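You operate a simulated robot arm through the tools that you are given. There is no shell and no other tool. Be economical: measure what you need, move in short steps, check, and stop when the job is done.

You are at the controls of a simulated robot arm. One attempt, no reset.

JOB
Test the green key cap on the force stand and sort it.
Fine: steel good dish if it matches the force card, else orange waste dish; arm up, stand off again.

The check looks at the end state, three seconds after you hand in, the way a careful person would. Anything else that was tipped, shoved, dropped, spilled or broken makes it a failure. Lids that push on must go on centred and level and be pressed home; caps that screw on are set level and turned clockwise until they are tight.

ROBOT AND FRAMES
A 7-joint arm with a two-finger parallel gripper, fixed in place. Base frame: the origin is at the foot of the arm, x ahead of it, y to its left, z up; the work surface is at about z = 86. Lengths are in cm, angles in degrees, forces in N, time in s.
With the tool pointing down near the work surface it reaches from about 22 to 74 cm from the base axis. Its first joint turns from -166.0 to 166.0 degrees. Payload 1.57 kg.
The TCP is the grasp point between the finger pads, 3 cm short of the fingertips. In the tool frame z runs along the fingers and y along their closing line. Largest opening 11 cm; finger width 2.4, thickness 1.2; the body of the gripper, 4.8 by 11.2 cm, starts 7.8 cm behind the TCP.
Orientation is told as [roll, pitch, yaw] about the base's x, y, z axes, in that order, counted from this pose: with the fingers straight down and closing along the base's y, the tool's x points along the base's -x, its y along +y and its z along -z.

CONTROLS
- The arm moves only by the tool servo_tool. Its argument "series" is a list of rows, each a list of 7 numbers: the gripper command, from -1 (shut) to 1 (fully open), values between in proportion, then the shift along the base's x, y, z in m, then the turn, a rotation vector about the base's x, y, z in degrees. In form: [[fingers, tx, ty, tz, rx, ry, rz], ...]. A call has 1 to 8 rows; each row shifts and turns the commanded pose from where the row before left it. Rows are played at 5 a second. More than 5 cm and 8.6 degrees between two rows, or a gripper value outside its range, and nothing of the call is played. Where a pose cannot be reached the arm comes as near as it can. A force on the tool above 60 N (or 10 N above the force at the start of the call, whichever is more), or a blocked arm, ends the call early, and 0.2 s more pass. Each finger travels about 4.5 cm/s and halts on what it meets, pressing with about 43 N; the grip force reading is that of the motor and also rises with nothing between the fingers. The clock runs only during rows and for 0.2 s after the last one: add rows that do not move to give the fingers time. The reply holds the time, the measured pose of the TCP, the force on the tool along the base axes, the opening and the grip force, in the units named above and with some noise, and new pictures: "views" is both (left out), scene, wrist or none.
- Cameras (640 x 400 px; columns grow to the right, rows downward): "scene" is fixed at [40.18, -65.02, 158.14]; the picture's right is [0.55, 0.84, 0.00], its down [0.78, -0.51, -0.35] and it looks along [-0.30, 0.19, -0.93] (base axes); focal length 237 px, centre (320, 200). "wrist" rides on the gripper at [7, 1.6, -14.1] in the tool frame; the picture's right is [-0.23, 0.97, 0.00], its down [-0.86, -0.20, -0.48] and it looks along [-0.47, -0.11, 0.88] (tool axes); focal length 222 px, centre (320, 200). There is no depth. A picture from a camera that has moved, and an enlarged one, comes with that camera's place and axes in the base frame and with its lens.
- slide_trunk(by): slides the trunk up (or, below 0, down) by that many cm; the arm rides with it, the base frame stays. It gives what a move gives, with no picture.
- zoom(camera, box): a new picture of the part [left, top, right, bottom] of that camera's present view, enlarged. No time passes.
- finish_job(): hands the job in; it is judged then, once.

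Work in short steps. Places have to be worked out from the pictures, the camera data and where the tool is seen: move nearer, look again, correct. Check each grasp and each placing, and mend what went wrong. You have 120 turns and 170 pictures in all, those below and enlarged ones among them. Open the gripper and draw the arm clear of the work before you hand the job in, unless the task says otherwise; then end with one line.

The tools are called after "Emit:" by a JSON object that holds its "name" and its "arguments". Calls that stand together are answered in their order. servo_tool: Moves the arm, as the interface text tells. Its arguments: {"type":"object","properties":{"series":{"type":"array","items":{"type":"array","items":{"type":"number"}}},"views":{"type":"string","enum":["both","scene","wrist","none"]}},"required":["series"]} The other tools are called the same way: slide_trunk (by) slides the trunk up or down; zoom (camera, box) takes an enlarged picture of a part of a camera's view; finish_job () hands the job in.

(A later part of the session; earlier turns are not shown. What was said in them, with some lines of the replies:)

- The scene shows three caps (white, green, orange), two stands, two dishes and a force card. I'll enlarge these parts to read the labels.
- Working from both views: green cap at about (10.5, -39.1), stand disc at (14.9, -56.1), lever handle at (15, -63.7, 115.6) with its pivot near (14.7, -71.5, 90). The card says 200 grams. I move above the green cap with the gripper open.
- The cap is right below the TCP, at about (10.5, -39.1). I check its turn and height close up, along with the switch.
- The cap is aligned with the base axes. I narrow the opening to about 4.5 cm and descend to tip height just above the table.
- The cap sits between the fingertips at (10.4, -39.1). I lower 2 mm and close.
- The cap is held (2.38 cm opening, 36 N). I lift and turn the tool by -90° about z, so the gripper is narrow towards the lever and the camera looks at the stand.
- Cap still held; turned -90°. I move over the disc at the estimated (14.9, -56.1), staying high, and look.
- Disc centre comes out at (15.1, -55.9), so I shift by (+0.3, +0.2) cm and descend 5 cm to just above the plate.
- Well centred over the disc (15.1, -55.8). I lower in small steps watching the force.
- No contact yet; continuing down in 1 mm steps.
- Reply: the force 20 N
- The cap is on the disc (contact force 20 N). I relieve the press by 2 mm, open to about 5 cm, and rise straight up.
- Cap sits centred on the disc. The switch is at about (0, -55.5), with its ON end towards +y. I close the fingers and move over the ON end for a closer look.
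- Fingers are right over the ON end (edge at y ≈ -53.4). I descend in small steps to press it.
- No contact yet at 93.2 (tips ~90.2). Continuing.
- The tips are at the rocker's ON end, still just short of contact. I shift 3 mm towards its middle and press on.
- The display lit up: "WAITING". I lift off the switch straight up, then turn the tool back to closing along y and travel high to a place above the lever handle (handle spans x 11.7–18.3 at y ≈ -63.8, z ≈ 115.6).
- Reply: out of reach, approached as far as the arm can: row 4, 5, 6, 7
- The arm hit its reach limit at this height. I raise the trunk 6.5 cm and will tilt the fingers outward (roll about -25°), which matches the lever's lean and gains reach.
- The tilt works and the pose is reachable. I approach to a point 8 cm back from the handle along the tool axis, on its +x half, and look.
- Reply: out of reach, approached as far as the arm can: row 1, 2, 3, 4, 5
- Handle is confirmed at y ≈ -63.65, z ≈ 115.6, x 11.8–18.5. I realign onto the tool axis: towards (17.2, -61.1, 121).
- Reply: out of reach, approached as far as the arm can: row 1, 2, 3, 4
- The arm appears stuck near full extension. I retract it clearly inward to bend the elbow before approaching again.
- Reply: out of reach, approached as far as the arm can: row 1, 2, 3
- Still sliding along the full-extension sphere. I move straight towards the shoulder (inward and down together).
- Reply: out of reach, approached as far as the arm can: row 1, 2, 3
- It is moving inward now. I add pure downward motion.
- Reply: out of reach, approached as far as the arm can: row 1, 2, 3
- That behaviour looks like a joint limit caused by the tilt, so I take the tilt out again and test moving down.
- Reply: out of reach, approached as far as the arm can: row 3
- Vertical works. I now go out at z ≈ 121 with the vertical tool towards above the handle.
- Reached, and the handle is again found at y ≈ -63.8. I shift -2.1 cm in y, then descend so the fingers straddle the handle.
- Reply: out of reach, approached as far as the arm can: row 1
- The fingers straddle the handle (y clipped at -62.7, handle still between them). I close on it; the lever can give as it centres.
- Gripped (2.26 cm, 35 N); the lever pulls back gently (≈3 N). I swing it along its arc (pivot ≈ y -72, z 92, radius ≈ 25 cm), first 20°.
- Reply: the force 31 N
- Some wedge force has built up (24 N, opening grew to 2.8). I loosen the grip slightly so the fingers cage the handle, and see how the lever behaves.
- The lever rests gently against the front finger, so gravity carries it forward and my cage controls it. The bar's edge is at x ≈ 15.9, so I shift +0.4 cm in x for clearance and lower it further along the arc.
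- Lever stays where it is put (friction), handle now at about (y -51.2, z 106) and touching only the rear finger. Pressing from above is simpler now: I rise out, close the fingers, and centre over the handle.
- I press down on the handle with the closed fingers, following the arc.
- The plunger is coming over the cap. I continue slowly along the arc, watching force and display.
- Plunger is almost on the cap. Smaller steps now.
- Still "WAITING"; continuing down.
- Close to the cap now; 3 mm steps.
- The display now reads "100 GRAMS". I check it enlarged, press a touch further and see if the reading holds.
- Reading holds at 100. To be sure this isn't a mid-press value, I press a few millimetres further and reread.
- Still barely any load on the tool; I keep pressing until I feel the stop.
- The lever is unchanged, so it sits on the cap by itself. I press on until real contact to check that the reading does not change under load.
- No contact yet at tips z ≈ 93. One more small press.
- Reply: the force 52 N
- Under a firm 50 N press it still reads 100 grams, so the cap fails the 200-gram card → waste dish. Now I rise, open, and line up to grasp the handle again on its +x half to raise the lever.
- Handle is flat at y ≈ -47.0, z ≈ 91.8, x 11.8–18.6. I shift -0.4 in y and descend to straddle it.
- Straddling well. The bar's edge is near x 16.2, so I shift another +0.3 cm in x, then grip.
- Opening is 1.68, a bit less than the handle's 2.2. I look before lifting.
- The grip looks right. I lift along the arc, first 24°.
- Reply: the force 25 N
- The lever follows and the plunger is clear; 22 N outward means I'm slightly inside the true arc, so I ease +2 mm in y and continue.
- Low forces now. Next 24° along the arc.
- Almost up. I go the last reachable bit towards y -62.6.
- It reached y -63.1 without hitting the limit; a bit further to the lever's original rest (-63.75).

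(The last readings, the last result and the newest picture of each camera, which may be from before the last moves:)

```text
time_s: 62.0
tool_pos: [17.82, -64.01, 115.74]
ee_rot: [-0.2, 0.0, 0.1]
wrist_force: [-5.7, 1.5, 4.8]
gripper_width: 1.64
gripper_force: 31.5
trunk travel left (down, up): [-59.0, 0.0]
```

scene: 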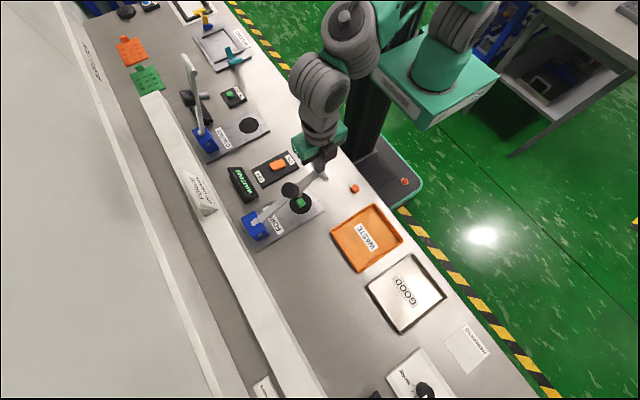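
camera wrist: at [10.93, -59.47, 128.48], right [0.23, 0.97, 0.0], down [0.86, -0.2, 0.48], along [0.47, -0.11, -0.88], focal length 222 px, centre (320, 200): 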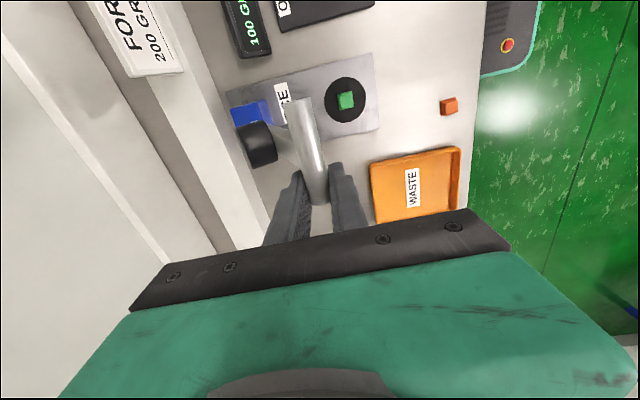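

No stop felt yet; another 5 mm to make sure it's fully up.

Emit:
{"name": "servo_tool", "arguments": {"series": [[-1, 0, -0.005, 0.001, 0, 0, 0], [-1, 0, 0, 0, 0, 0, 0]], "views": "wrist"}}

Emit:
{"name": "zoom", "arguments": {"camera": "wrist", "box": [200, 80, 440, 260]}}

```text
time_s: 62.6
tool_pos: [17.89, -64.03, 115.76]
ee_rot: [-0.1, 0.0, 0.1]
wrist_force: [-3.8, 2.5, 4.7]
gripper_width: 1.65
gripper_force: 31.2
out of reach, approached as far as the arm can: row 1
trunk travel left (down, up): [-59.0, 0.0]
camera wrist: at [10.94, -62.54, 129.69], right [0.23, 0.97, 0.0], down [0.86, -0.2, 0.48], along [0.47, -0.11, -0.88], focal length 222 px, centre (320, 200)
```

wrist: 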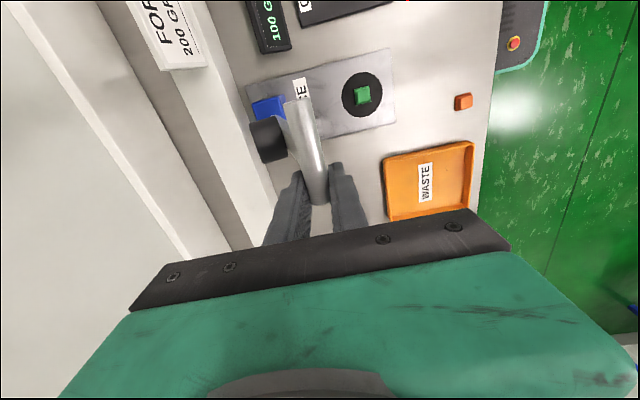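

```text
2.22 times, centred on (320, 170) of wrist
camera zoom: at [10.94, -62.54, 129.69], right [0.23, 0.97, 0.0], down [0.86, -0.2, 0.48], along [0.47, -0.11, -0.88], focal length 494 px, centre (320, 267)
```

zoom: 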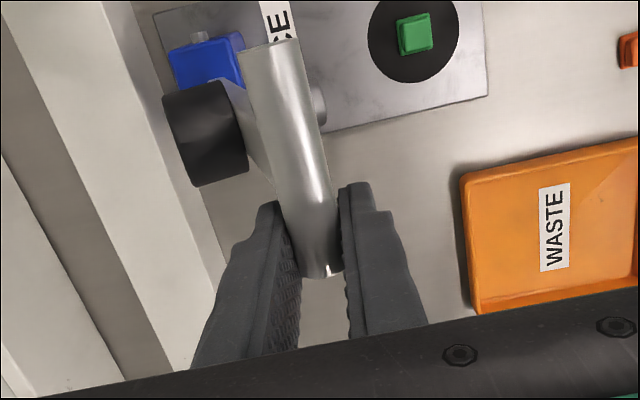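

Reach limit; handle is at y ≈ -64, back at its starting place. I open to release gently and rise clear, then check that the lever stays.

Emit:
{"name": "servo_tool", "arguments": {"series": [[-0.6, 0, 0, 0, 0, 0, 0], [-0.2, 0, 0, 0, 0, 0, 0], [-0.1, 0, 0, 0, 0, 0, 0], [-0.1, 0, 0.004, 0.02, 0, 0, 0], [-0.1, 0, 0.01, 0.02, 0, 0, 0], [-0.1, 0, 0.015, 0.01, 0, 0, 0], [-0.1, 0, 0.04, 0, 0, 0, 0]]}}

Emit:
{"name": "zoom", "arguments": {"camera": "scene", "box": [180, 130, 340, 250]}}

```text
time_s: 64.2
tool_pos: [17.95, -57.14, 120.85]
ee_rot: [-0.1, -0.1, 0.1]
wrist_force: [-0.2, 0.6, 0.0]
gripper_width: 4.96
gripper_force: 0.0
trunk travel left (down, up): [-59.0, 0.0]
camera wrist: at [11.02, -55.52, 134.73], right [0.23, 0.97, 0.0], down [0.86, -0.2, 0.48], along [0.47, -0.11, -0.88], focal length 222 px, centre (320, 200)
```

scene: 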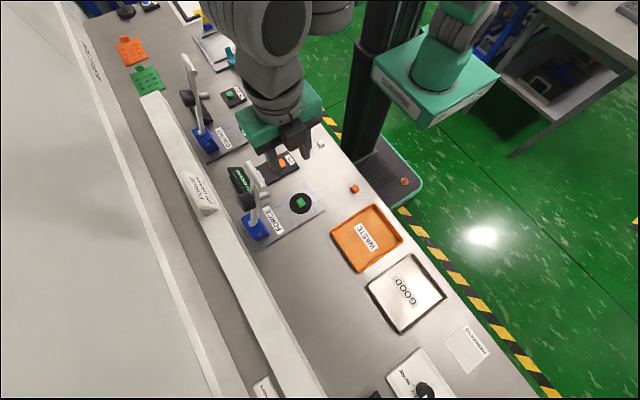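
wrist: 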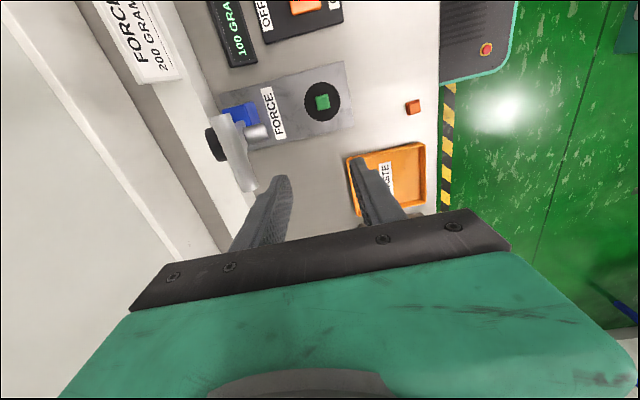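

```text
3.33 times, centred on (260, 190) of scene
camera zoom: at [40.18, -65.02, 158.14], right [0.55, 0.84, 0.0], down [0.78, -0.51, -0.35], along [-0.3, 0.19, -0.93], focal length 791 px, centre (520, 233)
```

zoom: 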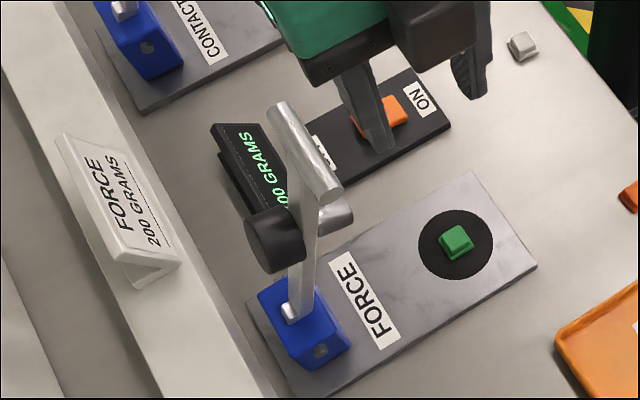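

The lever is up as at the start and stays. Cap remains centred. Next: switch off. I travel high to above the switch with fingers closing.

Emit:
{"name": "servo_tool", "arguments": {"series": [[-0.1, -0.02, 0.02, 0, 0, 0, 0], [-1, -0.04, 0, 0, 0, 0, 0], [-1, -0.04, 0, 0, 0, 0, 0], [-1, -0.04, 0, 0, 0, 0, 0], [-1, -0.041, 0, 0, 0, 0, 0], [-1, 0, -0.01, -0.04, 0, 0, 0], [-1, 0, -0.01, -0.045, 0, 0, 0], [-1, 0, 0, -0.045, 0, 0, 0]], "views": "none"}}

Emit:
{"name": "servo_tool", "arguments": {"series": [[-1, 0, 0, -0.045, 0, 0, 0], [-1, 0, 0, -0.03, 0, 0, 0], [-1, 0, 0, 0, 0, 0, 0]]}}

Emit:
{"name": "zoom", "arguments": {"camera": "wrist", "box": [200, 80, 440, 260]}}

Emit:
{"name": "zoom", "arguments": {"camera": "scene", "box": [220, 120, 340, 220]}}

```text
time_s: 66.0
tool_pos: [-0.13, -57.58, 107.23]
ee_rot: [0.1, -0.1, 0.0]
wrist_force: [0.3, 0.4, -0.9]
gripper_width: 0.0
gripper_force: 21.3
trunk travel left (down, up): [-59.0, 0.0]
```

```text
time_s: 66.8
tool_pos: [-0.21, -57.51, 99.84]
ee_rot: [0.0, 0.0, 0.0]
wrist_force: [0.8, -0.3, -0.6]
gripper_width: 0.0
gripper_force: 21.1
trunk travel left (down, up): [-59.0, 0.0]
camera wrist: at [-7.16, -55.85, 113.9], right [0.23, 0.97, 0.0], down [0.86, -0.2, 0.48], along [0.47, -0.11, -0.88], focal length 222 px, centre (320, 200)
```

scene: 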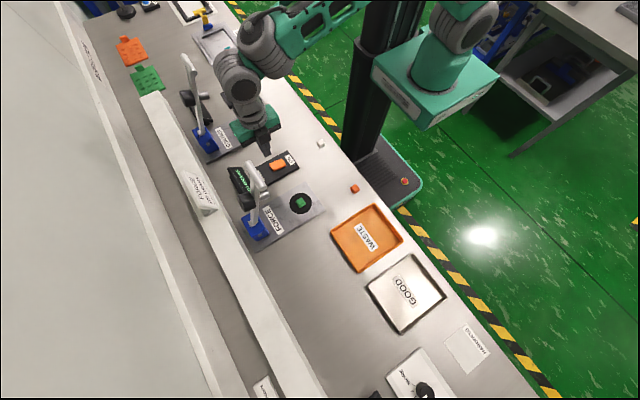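
wrist: 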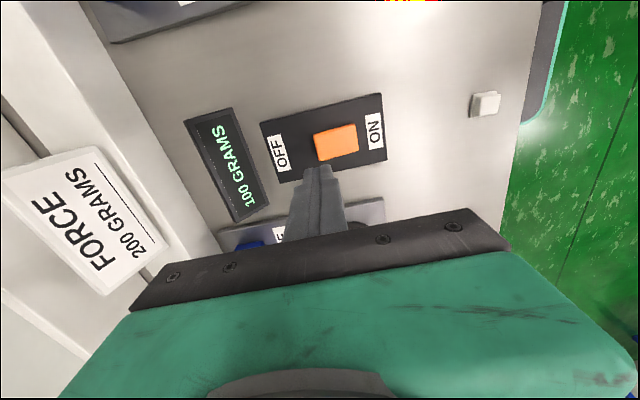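

```text
2.22 times, centred on (320, 170) of wrist
camera zoom: at [-7.16, -55.85, 113.9], right [0.23, 0.97, 0.0], down [0.86, -0.2, 0.48], along [0.47, -0.11, -0.88], focal length 494 px, centre (320, 267)
```

zoom: 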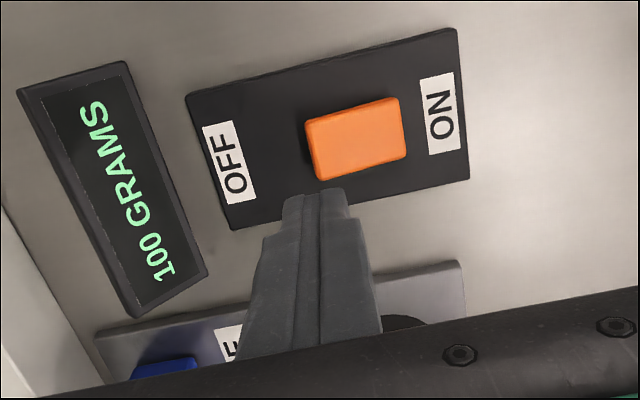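

```text
4.00 times, centred on (280, 170) of scene
camera zoom: at [40.18, -65.02, 158.14], right [0.55, 0.84, 0.0], down [0.78, -0.51, -0.35], along [-0.3, 0.19, -0.93], focal length 949 px, centre (480, 320)
```

zoom: 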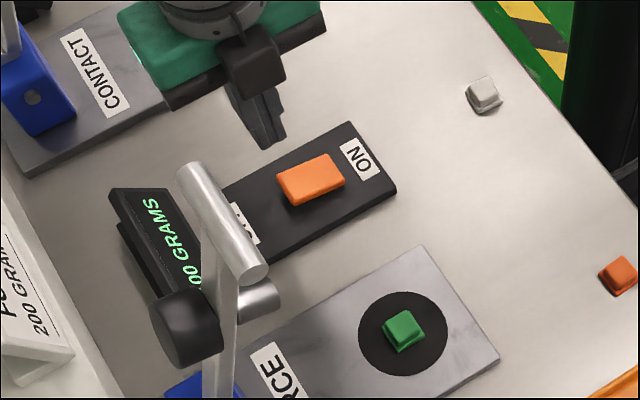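

The OFF end is raised, edge at y ≈ -57.8, x ≈ -0.6. I adjust (-0.3, +0.3) and descend to press it.

Emit:
{"name": "servo_tool", "arguments": {"series": [[-1, -0.003, 0.003, -0.02, 0, 0, 0], [-1, 0, 0, -0.02, 0, 0, 0], [-1, 0, 0, -0.02, 0, 0, 0], [-1, 0, 0, -0.007, 0, 0, 0], [-1, 0, 0, -0.004, 0, 0, 0], [-1, 0, 0, 0, 0, 0, 0]], "views": "none"}}

Emit:
{"name": "servo_tool", "arguments": {"series": [[-1, 0, 0, -0.003, 0, 0, 0], [-1, 0, 0, -0.003, 0, 0, 0], [-1, 0, 0, -0.003, 0, 0, 0], [-1, 0, 0, 0, 0, 0, 0]], "views": "none"}}

Emit:
{"name": "zoom", "arguments": {"camera": "scene", "box": [220, 120, 340, 220]}}

```text
time_s: 68.2
tool_pos: [-0.47, -56.91, 93.04]
ee_rot: [0.0, 0.0, 0.1]
wrist_force: [0.1, 0.2, -1.0]
gripper_width: 0.0
gripper_force: 20.8
trunk travel left (down, up): [-59.0, 0.0]
```

```text
time_s: 69.2
tool_pos: [-0.65, -56.91, 92.22]
ee_rot: [0.0, 0.0, 0.0]
wrist_force: [-1.0, -0.4, 0.1]
gripper_width: 0.0
gripper_force: 20.9
trunk travel left (down, up): [-59.0, 0.0]
```

```text
4.00 times, centred on (280, 170) of scene
camera zoom: at [40.18, -65.02, 158.14], right [0.55, 0.84, 0.0], down [0.78, -0.51, -0.35], along [-0.3, 0.19, -0.93], focal length 949 px, centre (480, 320)
```

zoom: 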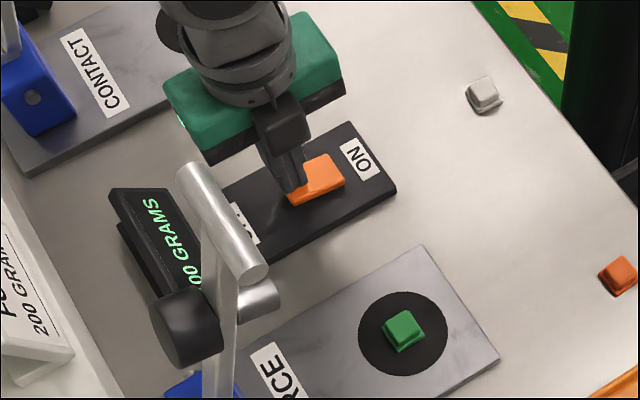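

Right on the OFF half, not yet pressed. Continuing down.

Emit:
{"name": "servo_tool", "arguments": {"series": [[-1, 0, -0.002, -0.003, 0, 0, 0], [-1, 0, 0, -0.003, 0, 0, 0], [-1, 0, 0, -0.002, 0, 0, 0], [-1, 0, 0, 0, 0, 0, 0]], "views": "none"}}

Emit:
{"name": "zoom", "arguments": {"camera": "scene", "box": [220, 120, 340, 220]}}

```text
time_s: 70.2
tool_pos: [-0.54, -57.28, 91.52]
ee_rot: [-0.2, 0.0, 0.2]
wrist_force: [0.7, 0.1, 18.7]
gripper_width: 0.02
gripper_force: 21.3
trunk travel left (down, up): [-59.0, 0.0]
```

```text
4.00 times, centred on (280, 170) of scene
camera zoom: at [40.18, -65.02, 158.14], right [0.55, 0.84, 0.0], down [0.78, -0.51, -0.35], along [-0.3, 0.19, -0.93], focal length 949 px, centre (480, 320)
```

zoom: 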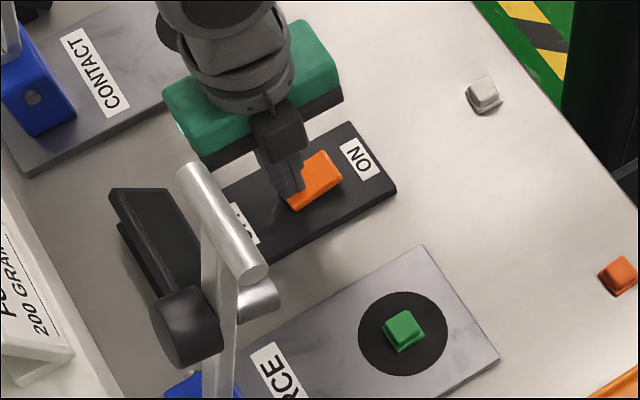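

Display is dark: the stand is off. I rise, turn the tool by -90° again and approach the cap from the +y side.

Emit:
{"name": "servo_tool", "arguments": {"series": [[-1, 0, 0, 0.02, 0, 0, 0], [-1, 0, 0.01, 0.04, 0, 0, -8.5], [-1, 0, 0.02, 0.04, 0, 0, -8.5], [-1, 0, 0.02, 0, 0, 0, -8.5], [-1, 0, 0.02, 0, 0, 0, -8.5], [-0.6, 0.01, 0, 0, 0, 0, -8.5], [-0.1, 0.02, 0, 0, 0, 0, -8.5], [-0.1, 0.02, 0, 0, 0, 0, -8.5]], "views": "none"}}

Emit:
{"name": "servo_tool", "arguments": {"series": [[-0.1, 0.025, 0, 0, 0, 0, -8.5], [-0.1, 0.03, 0, 0, 0, 0, -8.5], [-0.1, 0.03, 0, 0, 0, 0, -8.5], [-0.1, 0.02, -0.01, 0, 0, 0, -5], [-0.1, 0, -0.02, 0, 0, 0, 0], [-0.1, 0, -0.01, -0.02, 0, 0, 0], [-0.1, 0, 0, 0, 0, 0, 0]], "views": "wrist"}}

Emit:
{"name": "zoom", "arguments": {"camera": "wrist", "box": [240, 100, 400, 240]}}

```text
time_s: 72.0
tool_pos: [4.37, -49.95, 101.26]
ee_rot: [0.0, 0.1, -59.6]
wrist_force: [0.1, 0.5, 0.1]
gripper_width: 4.99
gripper_force: 0.0
trunk travel left (down, up): [-59.0, 0.0]
```

```text
time_s: 73.6
tool_pos: [14.96, -54.04, 99.23]
ee_rot: [0.0, 0.0, -90.0]
wrist_force: [-0.7, -0.6, -0.1]
gripper_width: 4.95
gripper_force: 0.1
trunk travel left (down, up): [-59.0, 0.0]
camera wrist: at [16.75, -47.14, 113.32], right [0.97, -0.23, 0.0], down [-0.2, -0.86, 0.48], along [-0.11, -0.47, -0.88], focal length 222 px, centre (320, 200)
```

wrist: 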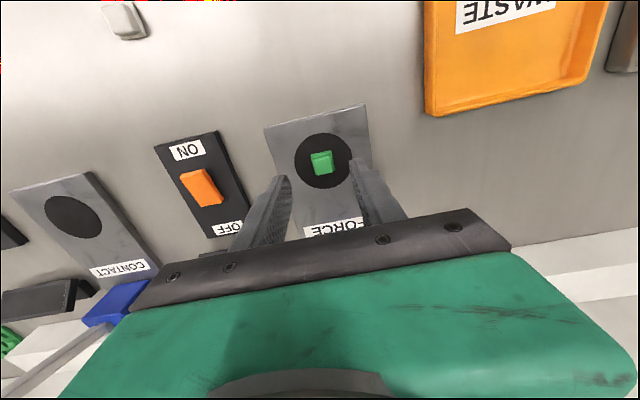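

```text
2.86 times, centred on (320, 170) of wrist
camera zoom: at [16.75, -47.14, 113.32], right [0.97, -0.23, 0.0], down [-0.2, -0.86, 0.48], along [-0.11, -0.47, -0.88], focal length 635 px, centre (320, 286)
```

zoom: 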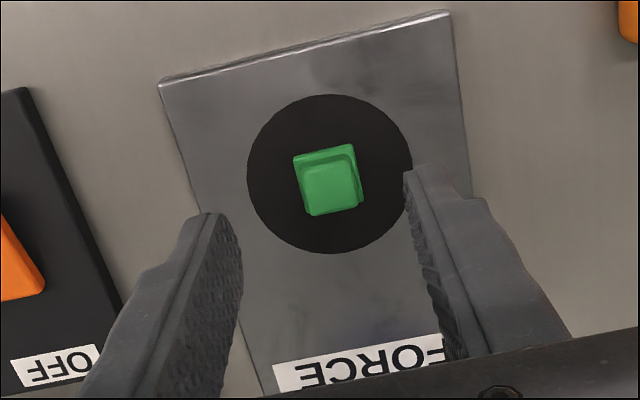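

Cap at (15.0, -55.9). I move over it and descend to grasp height (90.6).

Emit:
{"name": "servo_tool", "arguments": {"series": [[-0.1, 0.001, -0.019, 0, 0, 0, 0], [-0.1, 0, 0, -0.025, 0, 0, 0], [-0.1, 0, 0, -0.03, 0, 0, 0], [-0.1, 0, 0, -0.02, 0, 0, 0], [-0.1, 0, 0, -0.008, 0, 0, 0], [-0.1, 0, 0, 0, 0, 0, 0]], "views": "wrist"}}

```text
time_s: 75.0
tool_pos: [15.04, -55.92, 91.03]
ee_rot: [0.0, 0.0, -90.0]
wrist_force: [0.5, 0.6, -0.6]
gripper_width: 4.94
gripper_force: 0.1
trunk travel left (down, up): [-59.0, 0.0]
camera wrist: at [16.76, -48.88, 105.09], right [0.97, -0.23, 0.0], down [-0.2, -0.86, 0.48], along [-0.11, -0.47, -0.88], focal length 222 px, centre (320, 200)
```

wrist: 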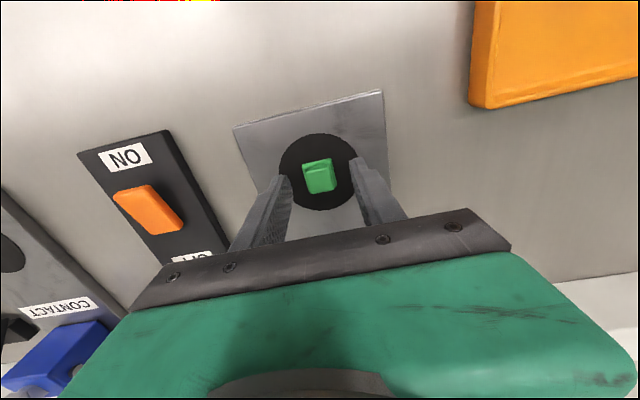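

Cap centred between the fingers. Down 4 mm and close, then lift.

Emit:
{"name": "servo_tool", "arguments": {"series": [[-0.1, 0, 0, -0.004, 0, 0, 0], [-0.6, 0, 0, 0, 0, 0, 0], [-1, 0, 0, 0, 0, 0, 0], [-1, 0, 0, 0, 0, 0, 0], [-1, 0, 0, 0, 0, 0, 0], [-1, 0, 0, 0.02, 0, 0, 0], [-1, 0, 0.01, 0.04, 0, 0, 0], [-1, 0, 0.03, 0.03, 0, 0, 0]], "views": "wrist"}}

```text
time_s: 76.8
tool_pos: [14.83, -51.55, 99.71]
ee_rot: [0.0, 0.0, -89.8]
wrist_force: [0.1, 0.3, -1.1]
gripper_width: 2.37
gripper_force: 36.4
trunk travel left (down, up): [-59.0, 0.0]
camera wrist: at [16.56, -44.72, 113.74], right [0.97, -0.23, 0.0], down [-0.2, -0.86, 0.48], along [-0.11, -0.47, -0.88], focal length 222 px, centre (320, 200)
```

wrist: 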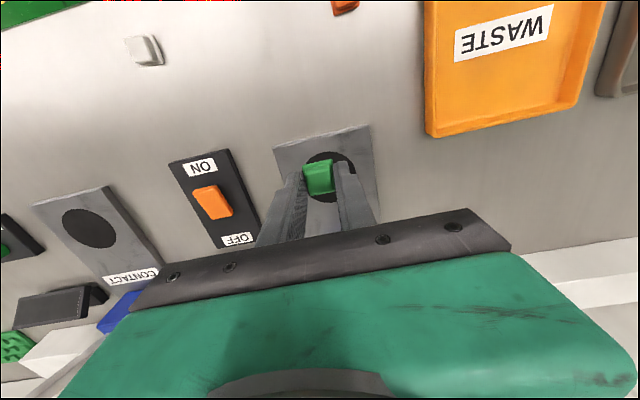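

Cap is held. The waste dish centre is at about (35, -45). I carry the cap over there.

Emit:
{"name": "servo_tool", "arguments": {"series": [[-1, 0.04, 0.012, 0, 0, 0, 0], [-1, 0.04, 0.012, 0, 0, 0, 0], [-1, 0.04, 0.013, 0, 0, 0, 0], [-1, 0.04, 0.013, 0, 0, 0, 0], [-1, 0.041, 0.013, 0, 0, 0, 0], [-1, 0, 0, -0.02, 0, 0, 0], [-1, 0, 0, 0, 0, 0, 0]]}}

```text
time_s: 78.4
tool_pos: [35.08, -45.7, 97.54]
ee_rot: [0.0, 0.1, -90.0]
wrist_force: [-0.2, -0.2, -0.4]
gripper_width: 2.38
gripper_force: 35.8
trunk travel left (down, up): [-59.0, 0.0]
camera wrist: at [36.8, -38.9, 111.62], right [0.97, -0.23, 0.0], down [-0.2, -0.86, 0.48], along [-0.11, -0.47, -0.88], focal length 222 px, centre (320, 200)
```

scene: 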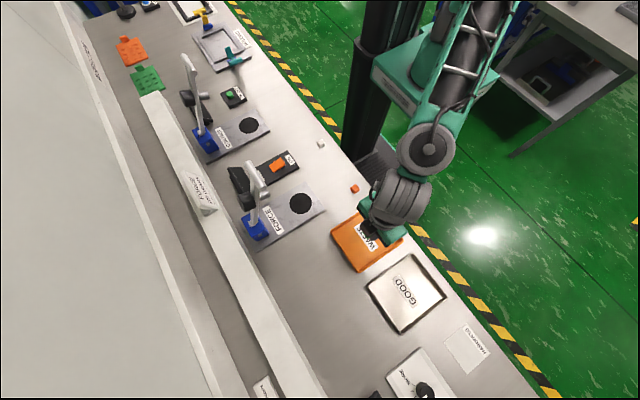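
wrist: 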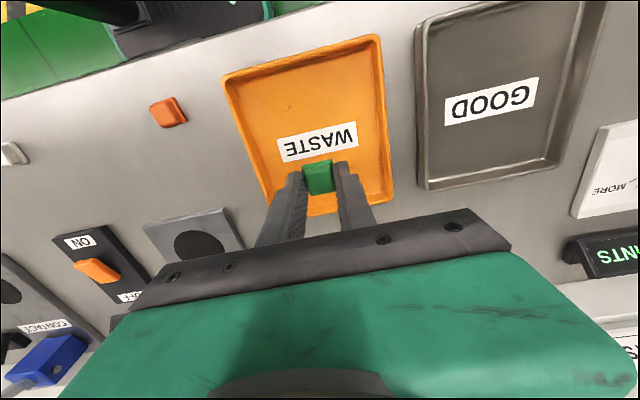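

The dish centre is at about (35.3, -43.3). I shift +2.2 cm in y and descend.

Emit:
{"name": "servo_tool", "arguments": {"series": [[-1, 0.002, 0.022, 0, 0, 0, 0], [-1, 0, 0, -0.025, 0, 0, 0], [-1, 0, 0, -0.02, 0, 0, 0], [-1, 0, 0, -0.015, 0, 0, 0], [-1, 0, 0, -0.006, 0, 0, 0], [-1, 0, 0, 0, 0, 0, 0]], "views": "wrist"}}

```text
time_s: 79.8
tool_pos: [35.48, -43.48, 90.78]
ee_rot: [0.0, 0.0, -90.0]
wrist_force: [0.4, 0.7, 0.0]
gripper_width: 2.38
gripper_force: 35.2
trunk travel left (down, up): [-59.0, 0.0]
camera wrist: at [37.19, -36.58, 104.89], right [0.97, -0.23, 0.0], down [-0.2, -0.86, 0.48], along [-0.11, -0.47, -0.88], focal length 222 px, centre (320, 200)
```

wrist: 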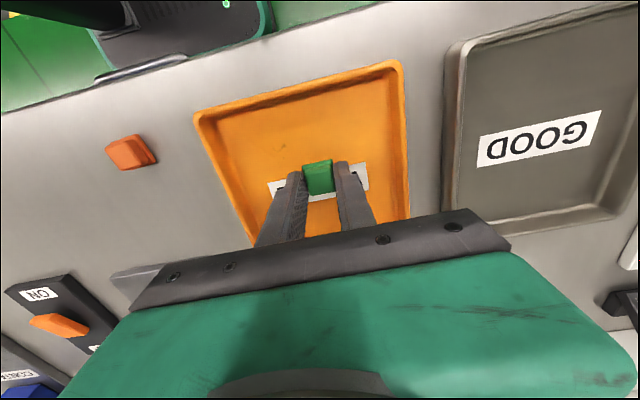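

Well inside the dish. I lower in 2 mm steps until touch.

Emit:
{"name": "servo_tool", "arguments": {"series": [[-1, 0, 0, -0.002, 0, 0, 0], [-1, 0, 0, -0.002, 0, 0, 0], [-1, 0, 0, -0.002, 0, 0, 0], [-1, 0, 0, 0, 0, 0, 0]], "views": "none"}}

```text
time_s: 80.8
tool_pos: [35.36, -43.49, 90.49]
ee_rot: [0.0, -0.1, -90.0]
wrist_force: [0.6, 0.6, -0.2]
gripper_width: 2.39
gripper_force: 35.9
trunk travel left (down, up): [-59.0, 0.0]
```

Emit:
{"name": "servo_tool", "arguments": {"series": [[-1, 0, 0, -0.002, 0, 0, 0], [-1, 0, 0, -0.002, 0, 0, 0], [-1, 0, 0, 0, 0, 0, 0]], "views": "none"}}

```text
time_s: 81.6
tool_pos: [35.35, -43.48, 90.05]
ee_rot: [0.0, 0.1, -90.1]
wrist_force: [-0.4, 0.1, 0.7]
gripper_width: 2.37
gripper_force: 36.6
trunk travel left (down, up): [-59.0, 0.0]
```

No touch yet at 90.05; a little further.

Emit:
{"name": "servo_tool", "arguments": {"series": [[-1, 0, 0, -0.002, 0, 0, 0], [-1, 0, 0, -0.002, 0, 0, 0], [-1, 0, 0, 0, 0, 0, 0]], "views": "none"}}

```text
time_s: 82.4
tool_pos: [35.4, -43.58, 89.81]
ee_rot: [0.2, -0.1, -90.0]
wrist_force: [-1.1, 4.9, 17.2]
gripper_width: 2.38
gripper_force: 36.3
trunk travel left (down, up): [-59.0, 0.0]
```

Contact with the dish floor (17 N). I relieve 2 mm, open to about 5 cm and rise straight up.

Emit:
{"name": "servo_tool", "arguments": {"series": [[-1, 0, 0, 0.002, 0, 0, 0], [-0.6, 0, 0, 0, 0, 0, 0], [-0.1, 0, 0, 0, 0, 0, 0], [-0.1, 0, 0, 0, 0, 0, 0], [-0.1, 0, 0, 0.02, 0, 0, 0], [-0.1, 0, 0, 0.045, 0, 0, 0], [-0.1, 0, 0, 0.045, 0, 0, 0], [-0.1, 0, 0, 0.045, 0, 0, 0]], "views": "none"}}

Emit:
{"name": "servo_tool", "arguments": {"series": [[0, 0, 0.03, 0.03, 0, 0, 0], [0, 0, 0.04, 0.02, 0, 0, 0], [0, 0, 0.04, 0, 0, 0, 0], [0, 0, 0.02, 0, 0, 0, 0], [0, 0, 0, 0, 0, 0, 0]]}}

Emit:
{"name": "zoom", "arguments": {"camera": "scene", "box": [200, 120, 440, 280]}}

```text
time_s: 84.2
tool_pos: [35.16, -43.53, 105.62]
ee_rot: [0.0, 0.1, -89.9]
wrist_force: [-0.5, 0.4, 0.3]
gripper_width: 4.96
gripper_force: 0.0
trunk travel left (down, up): [-59.0, 0.0]
```

```text
time_s: 85.4
tool_pos: [35.29, -30.7, 110.54]
ee_rot: [0.0, 0.1, -90.0]
wrist_force: [0.7, 0.3, 0.8]
gripper_width: 5.51
gripper_force: 0.1
trunk travel left (down, up): [-59.0, 0.0]
camera wrist: at [36.95, -23.82, 124.49], right [0.97, -0.23, 0.0], down [-0.2, -0.86, 0.48], along [-0.11, -0.47, -0.88], focal length 222 px, centre (320, 200)
```

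scene: 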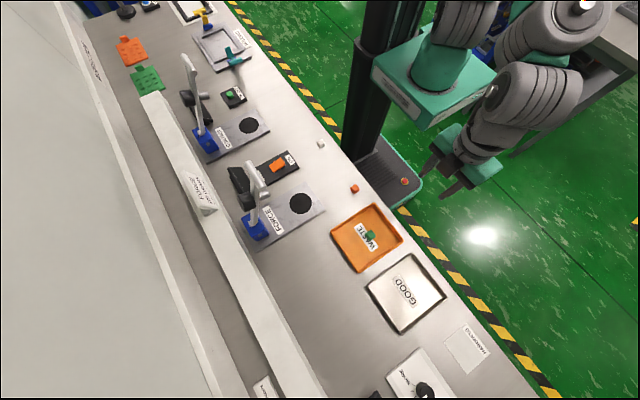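
wrist: 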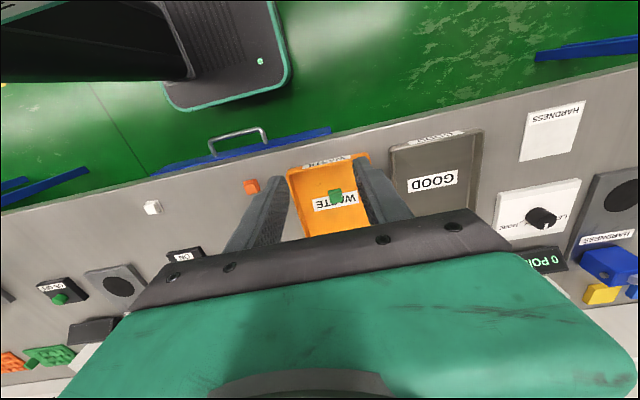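

```text
2.50 times, centred on (320, 200) of scene
camera zoom: at [40.18, -65.02, 158.14], right [0.55, 0.84, 0.0], down [0.78, -0.51, -0.35], along [-0.3, 0.19, -0.93], focal length 593 px, centre (320, 200)
```

zoom: 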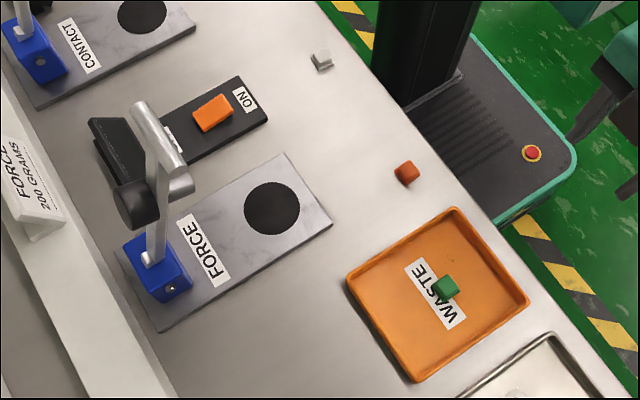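

The green cap is in the waste dish, the lever is up, the display is dark, nothing else has moved, and the arm is clear with the gripper open. I hand the job in.

Emit:
{"name": "finish_job", "arguments": {}}

```text
The job is handed in.
```

The green key cap read 100 grams against the card's 200 grams, so it is in the orange waste dish; the stand's lever is up and the stand is switched off.
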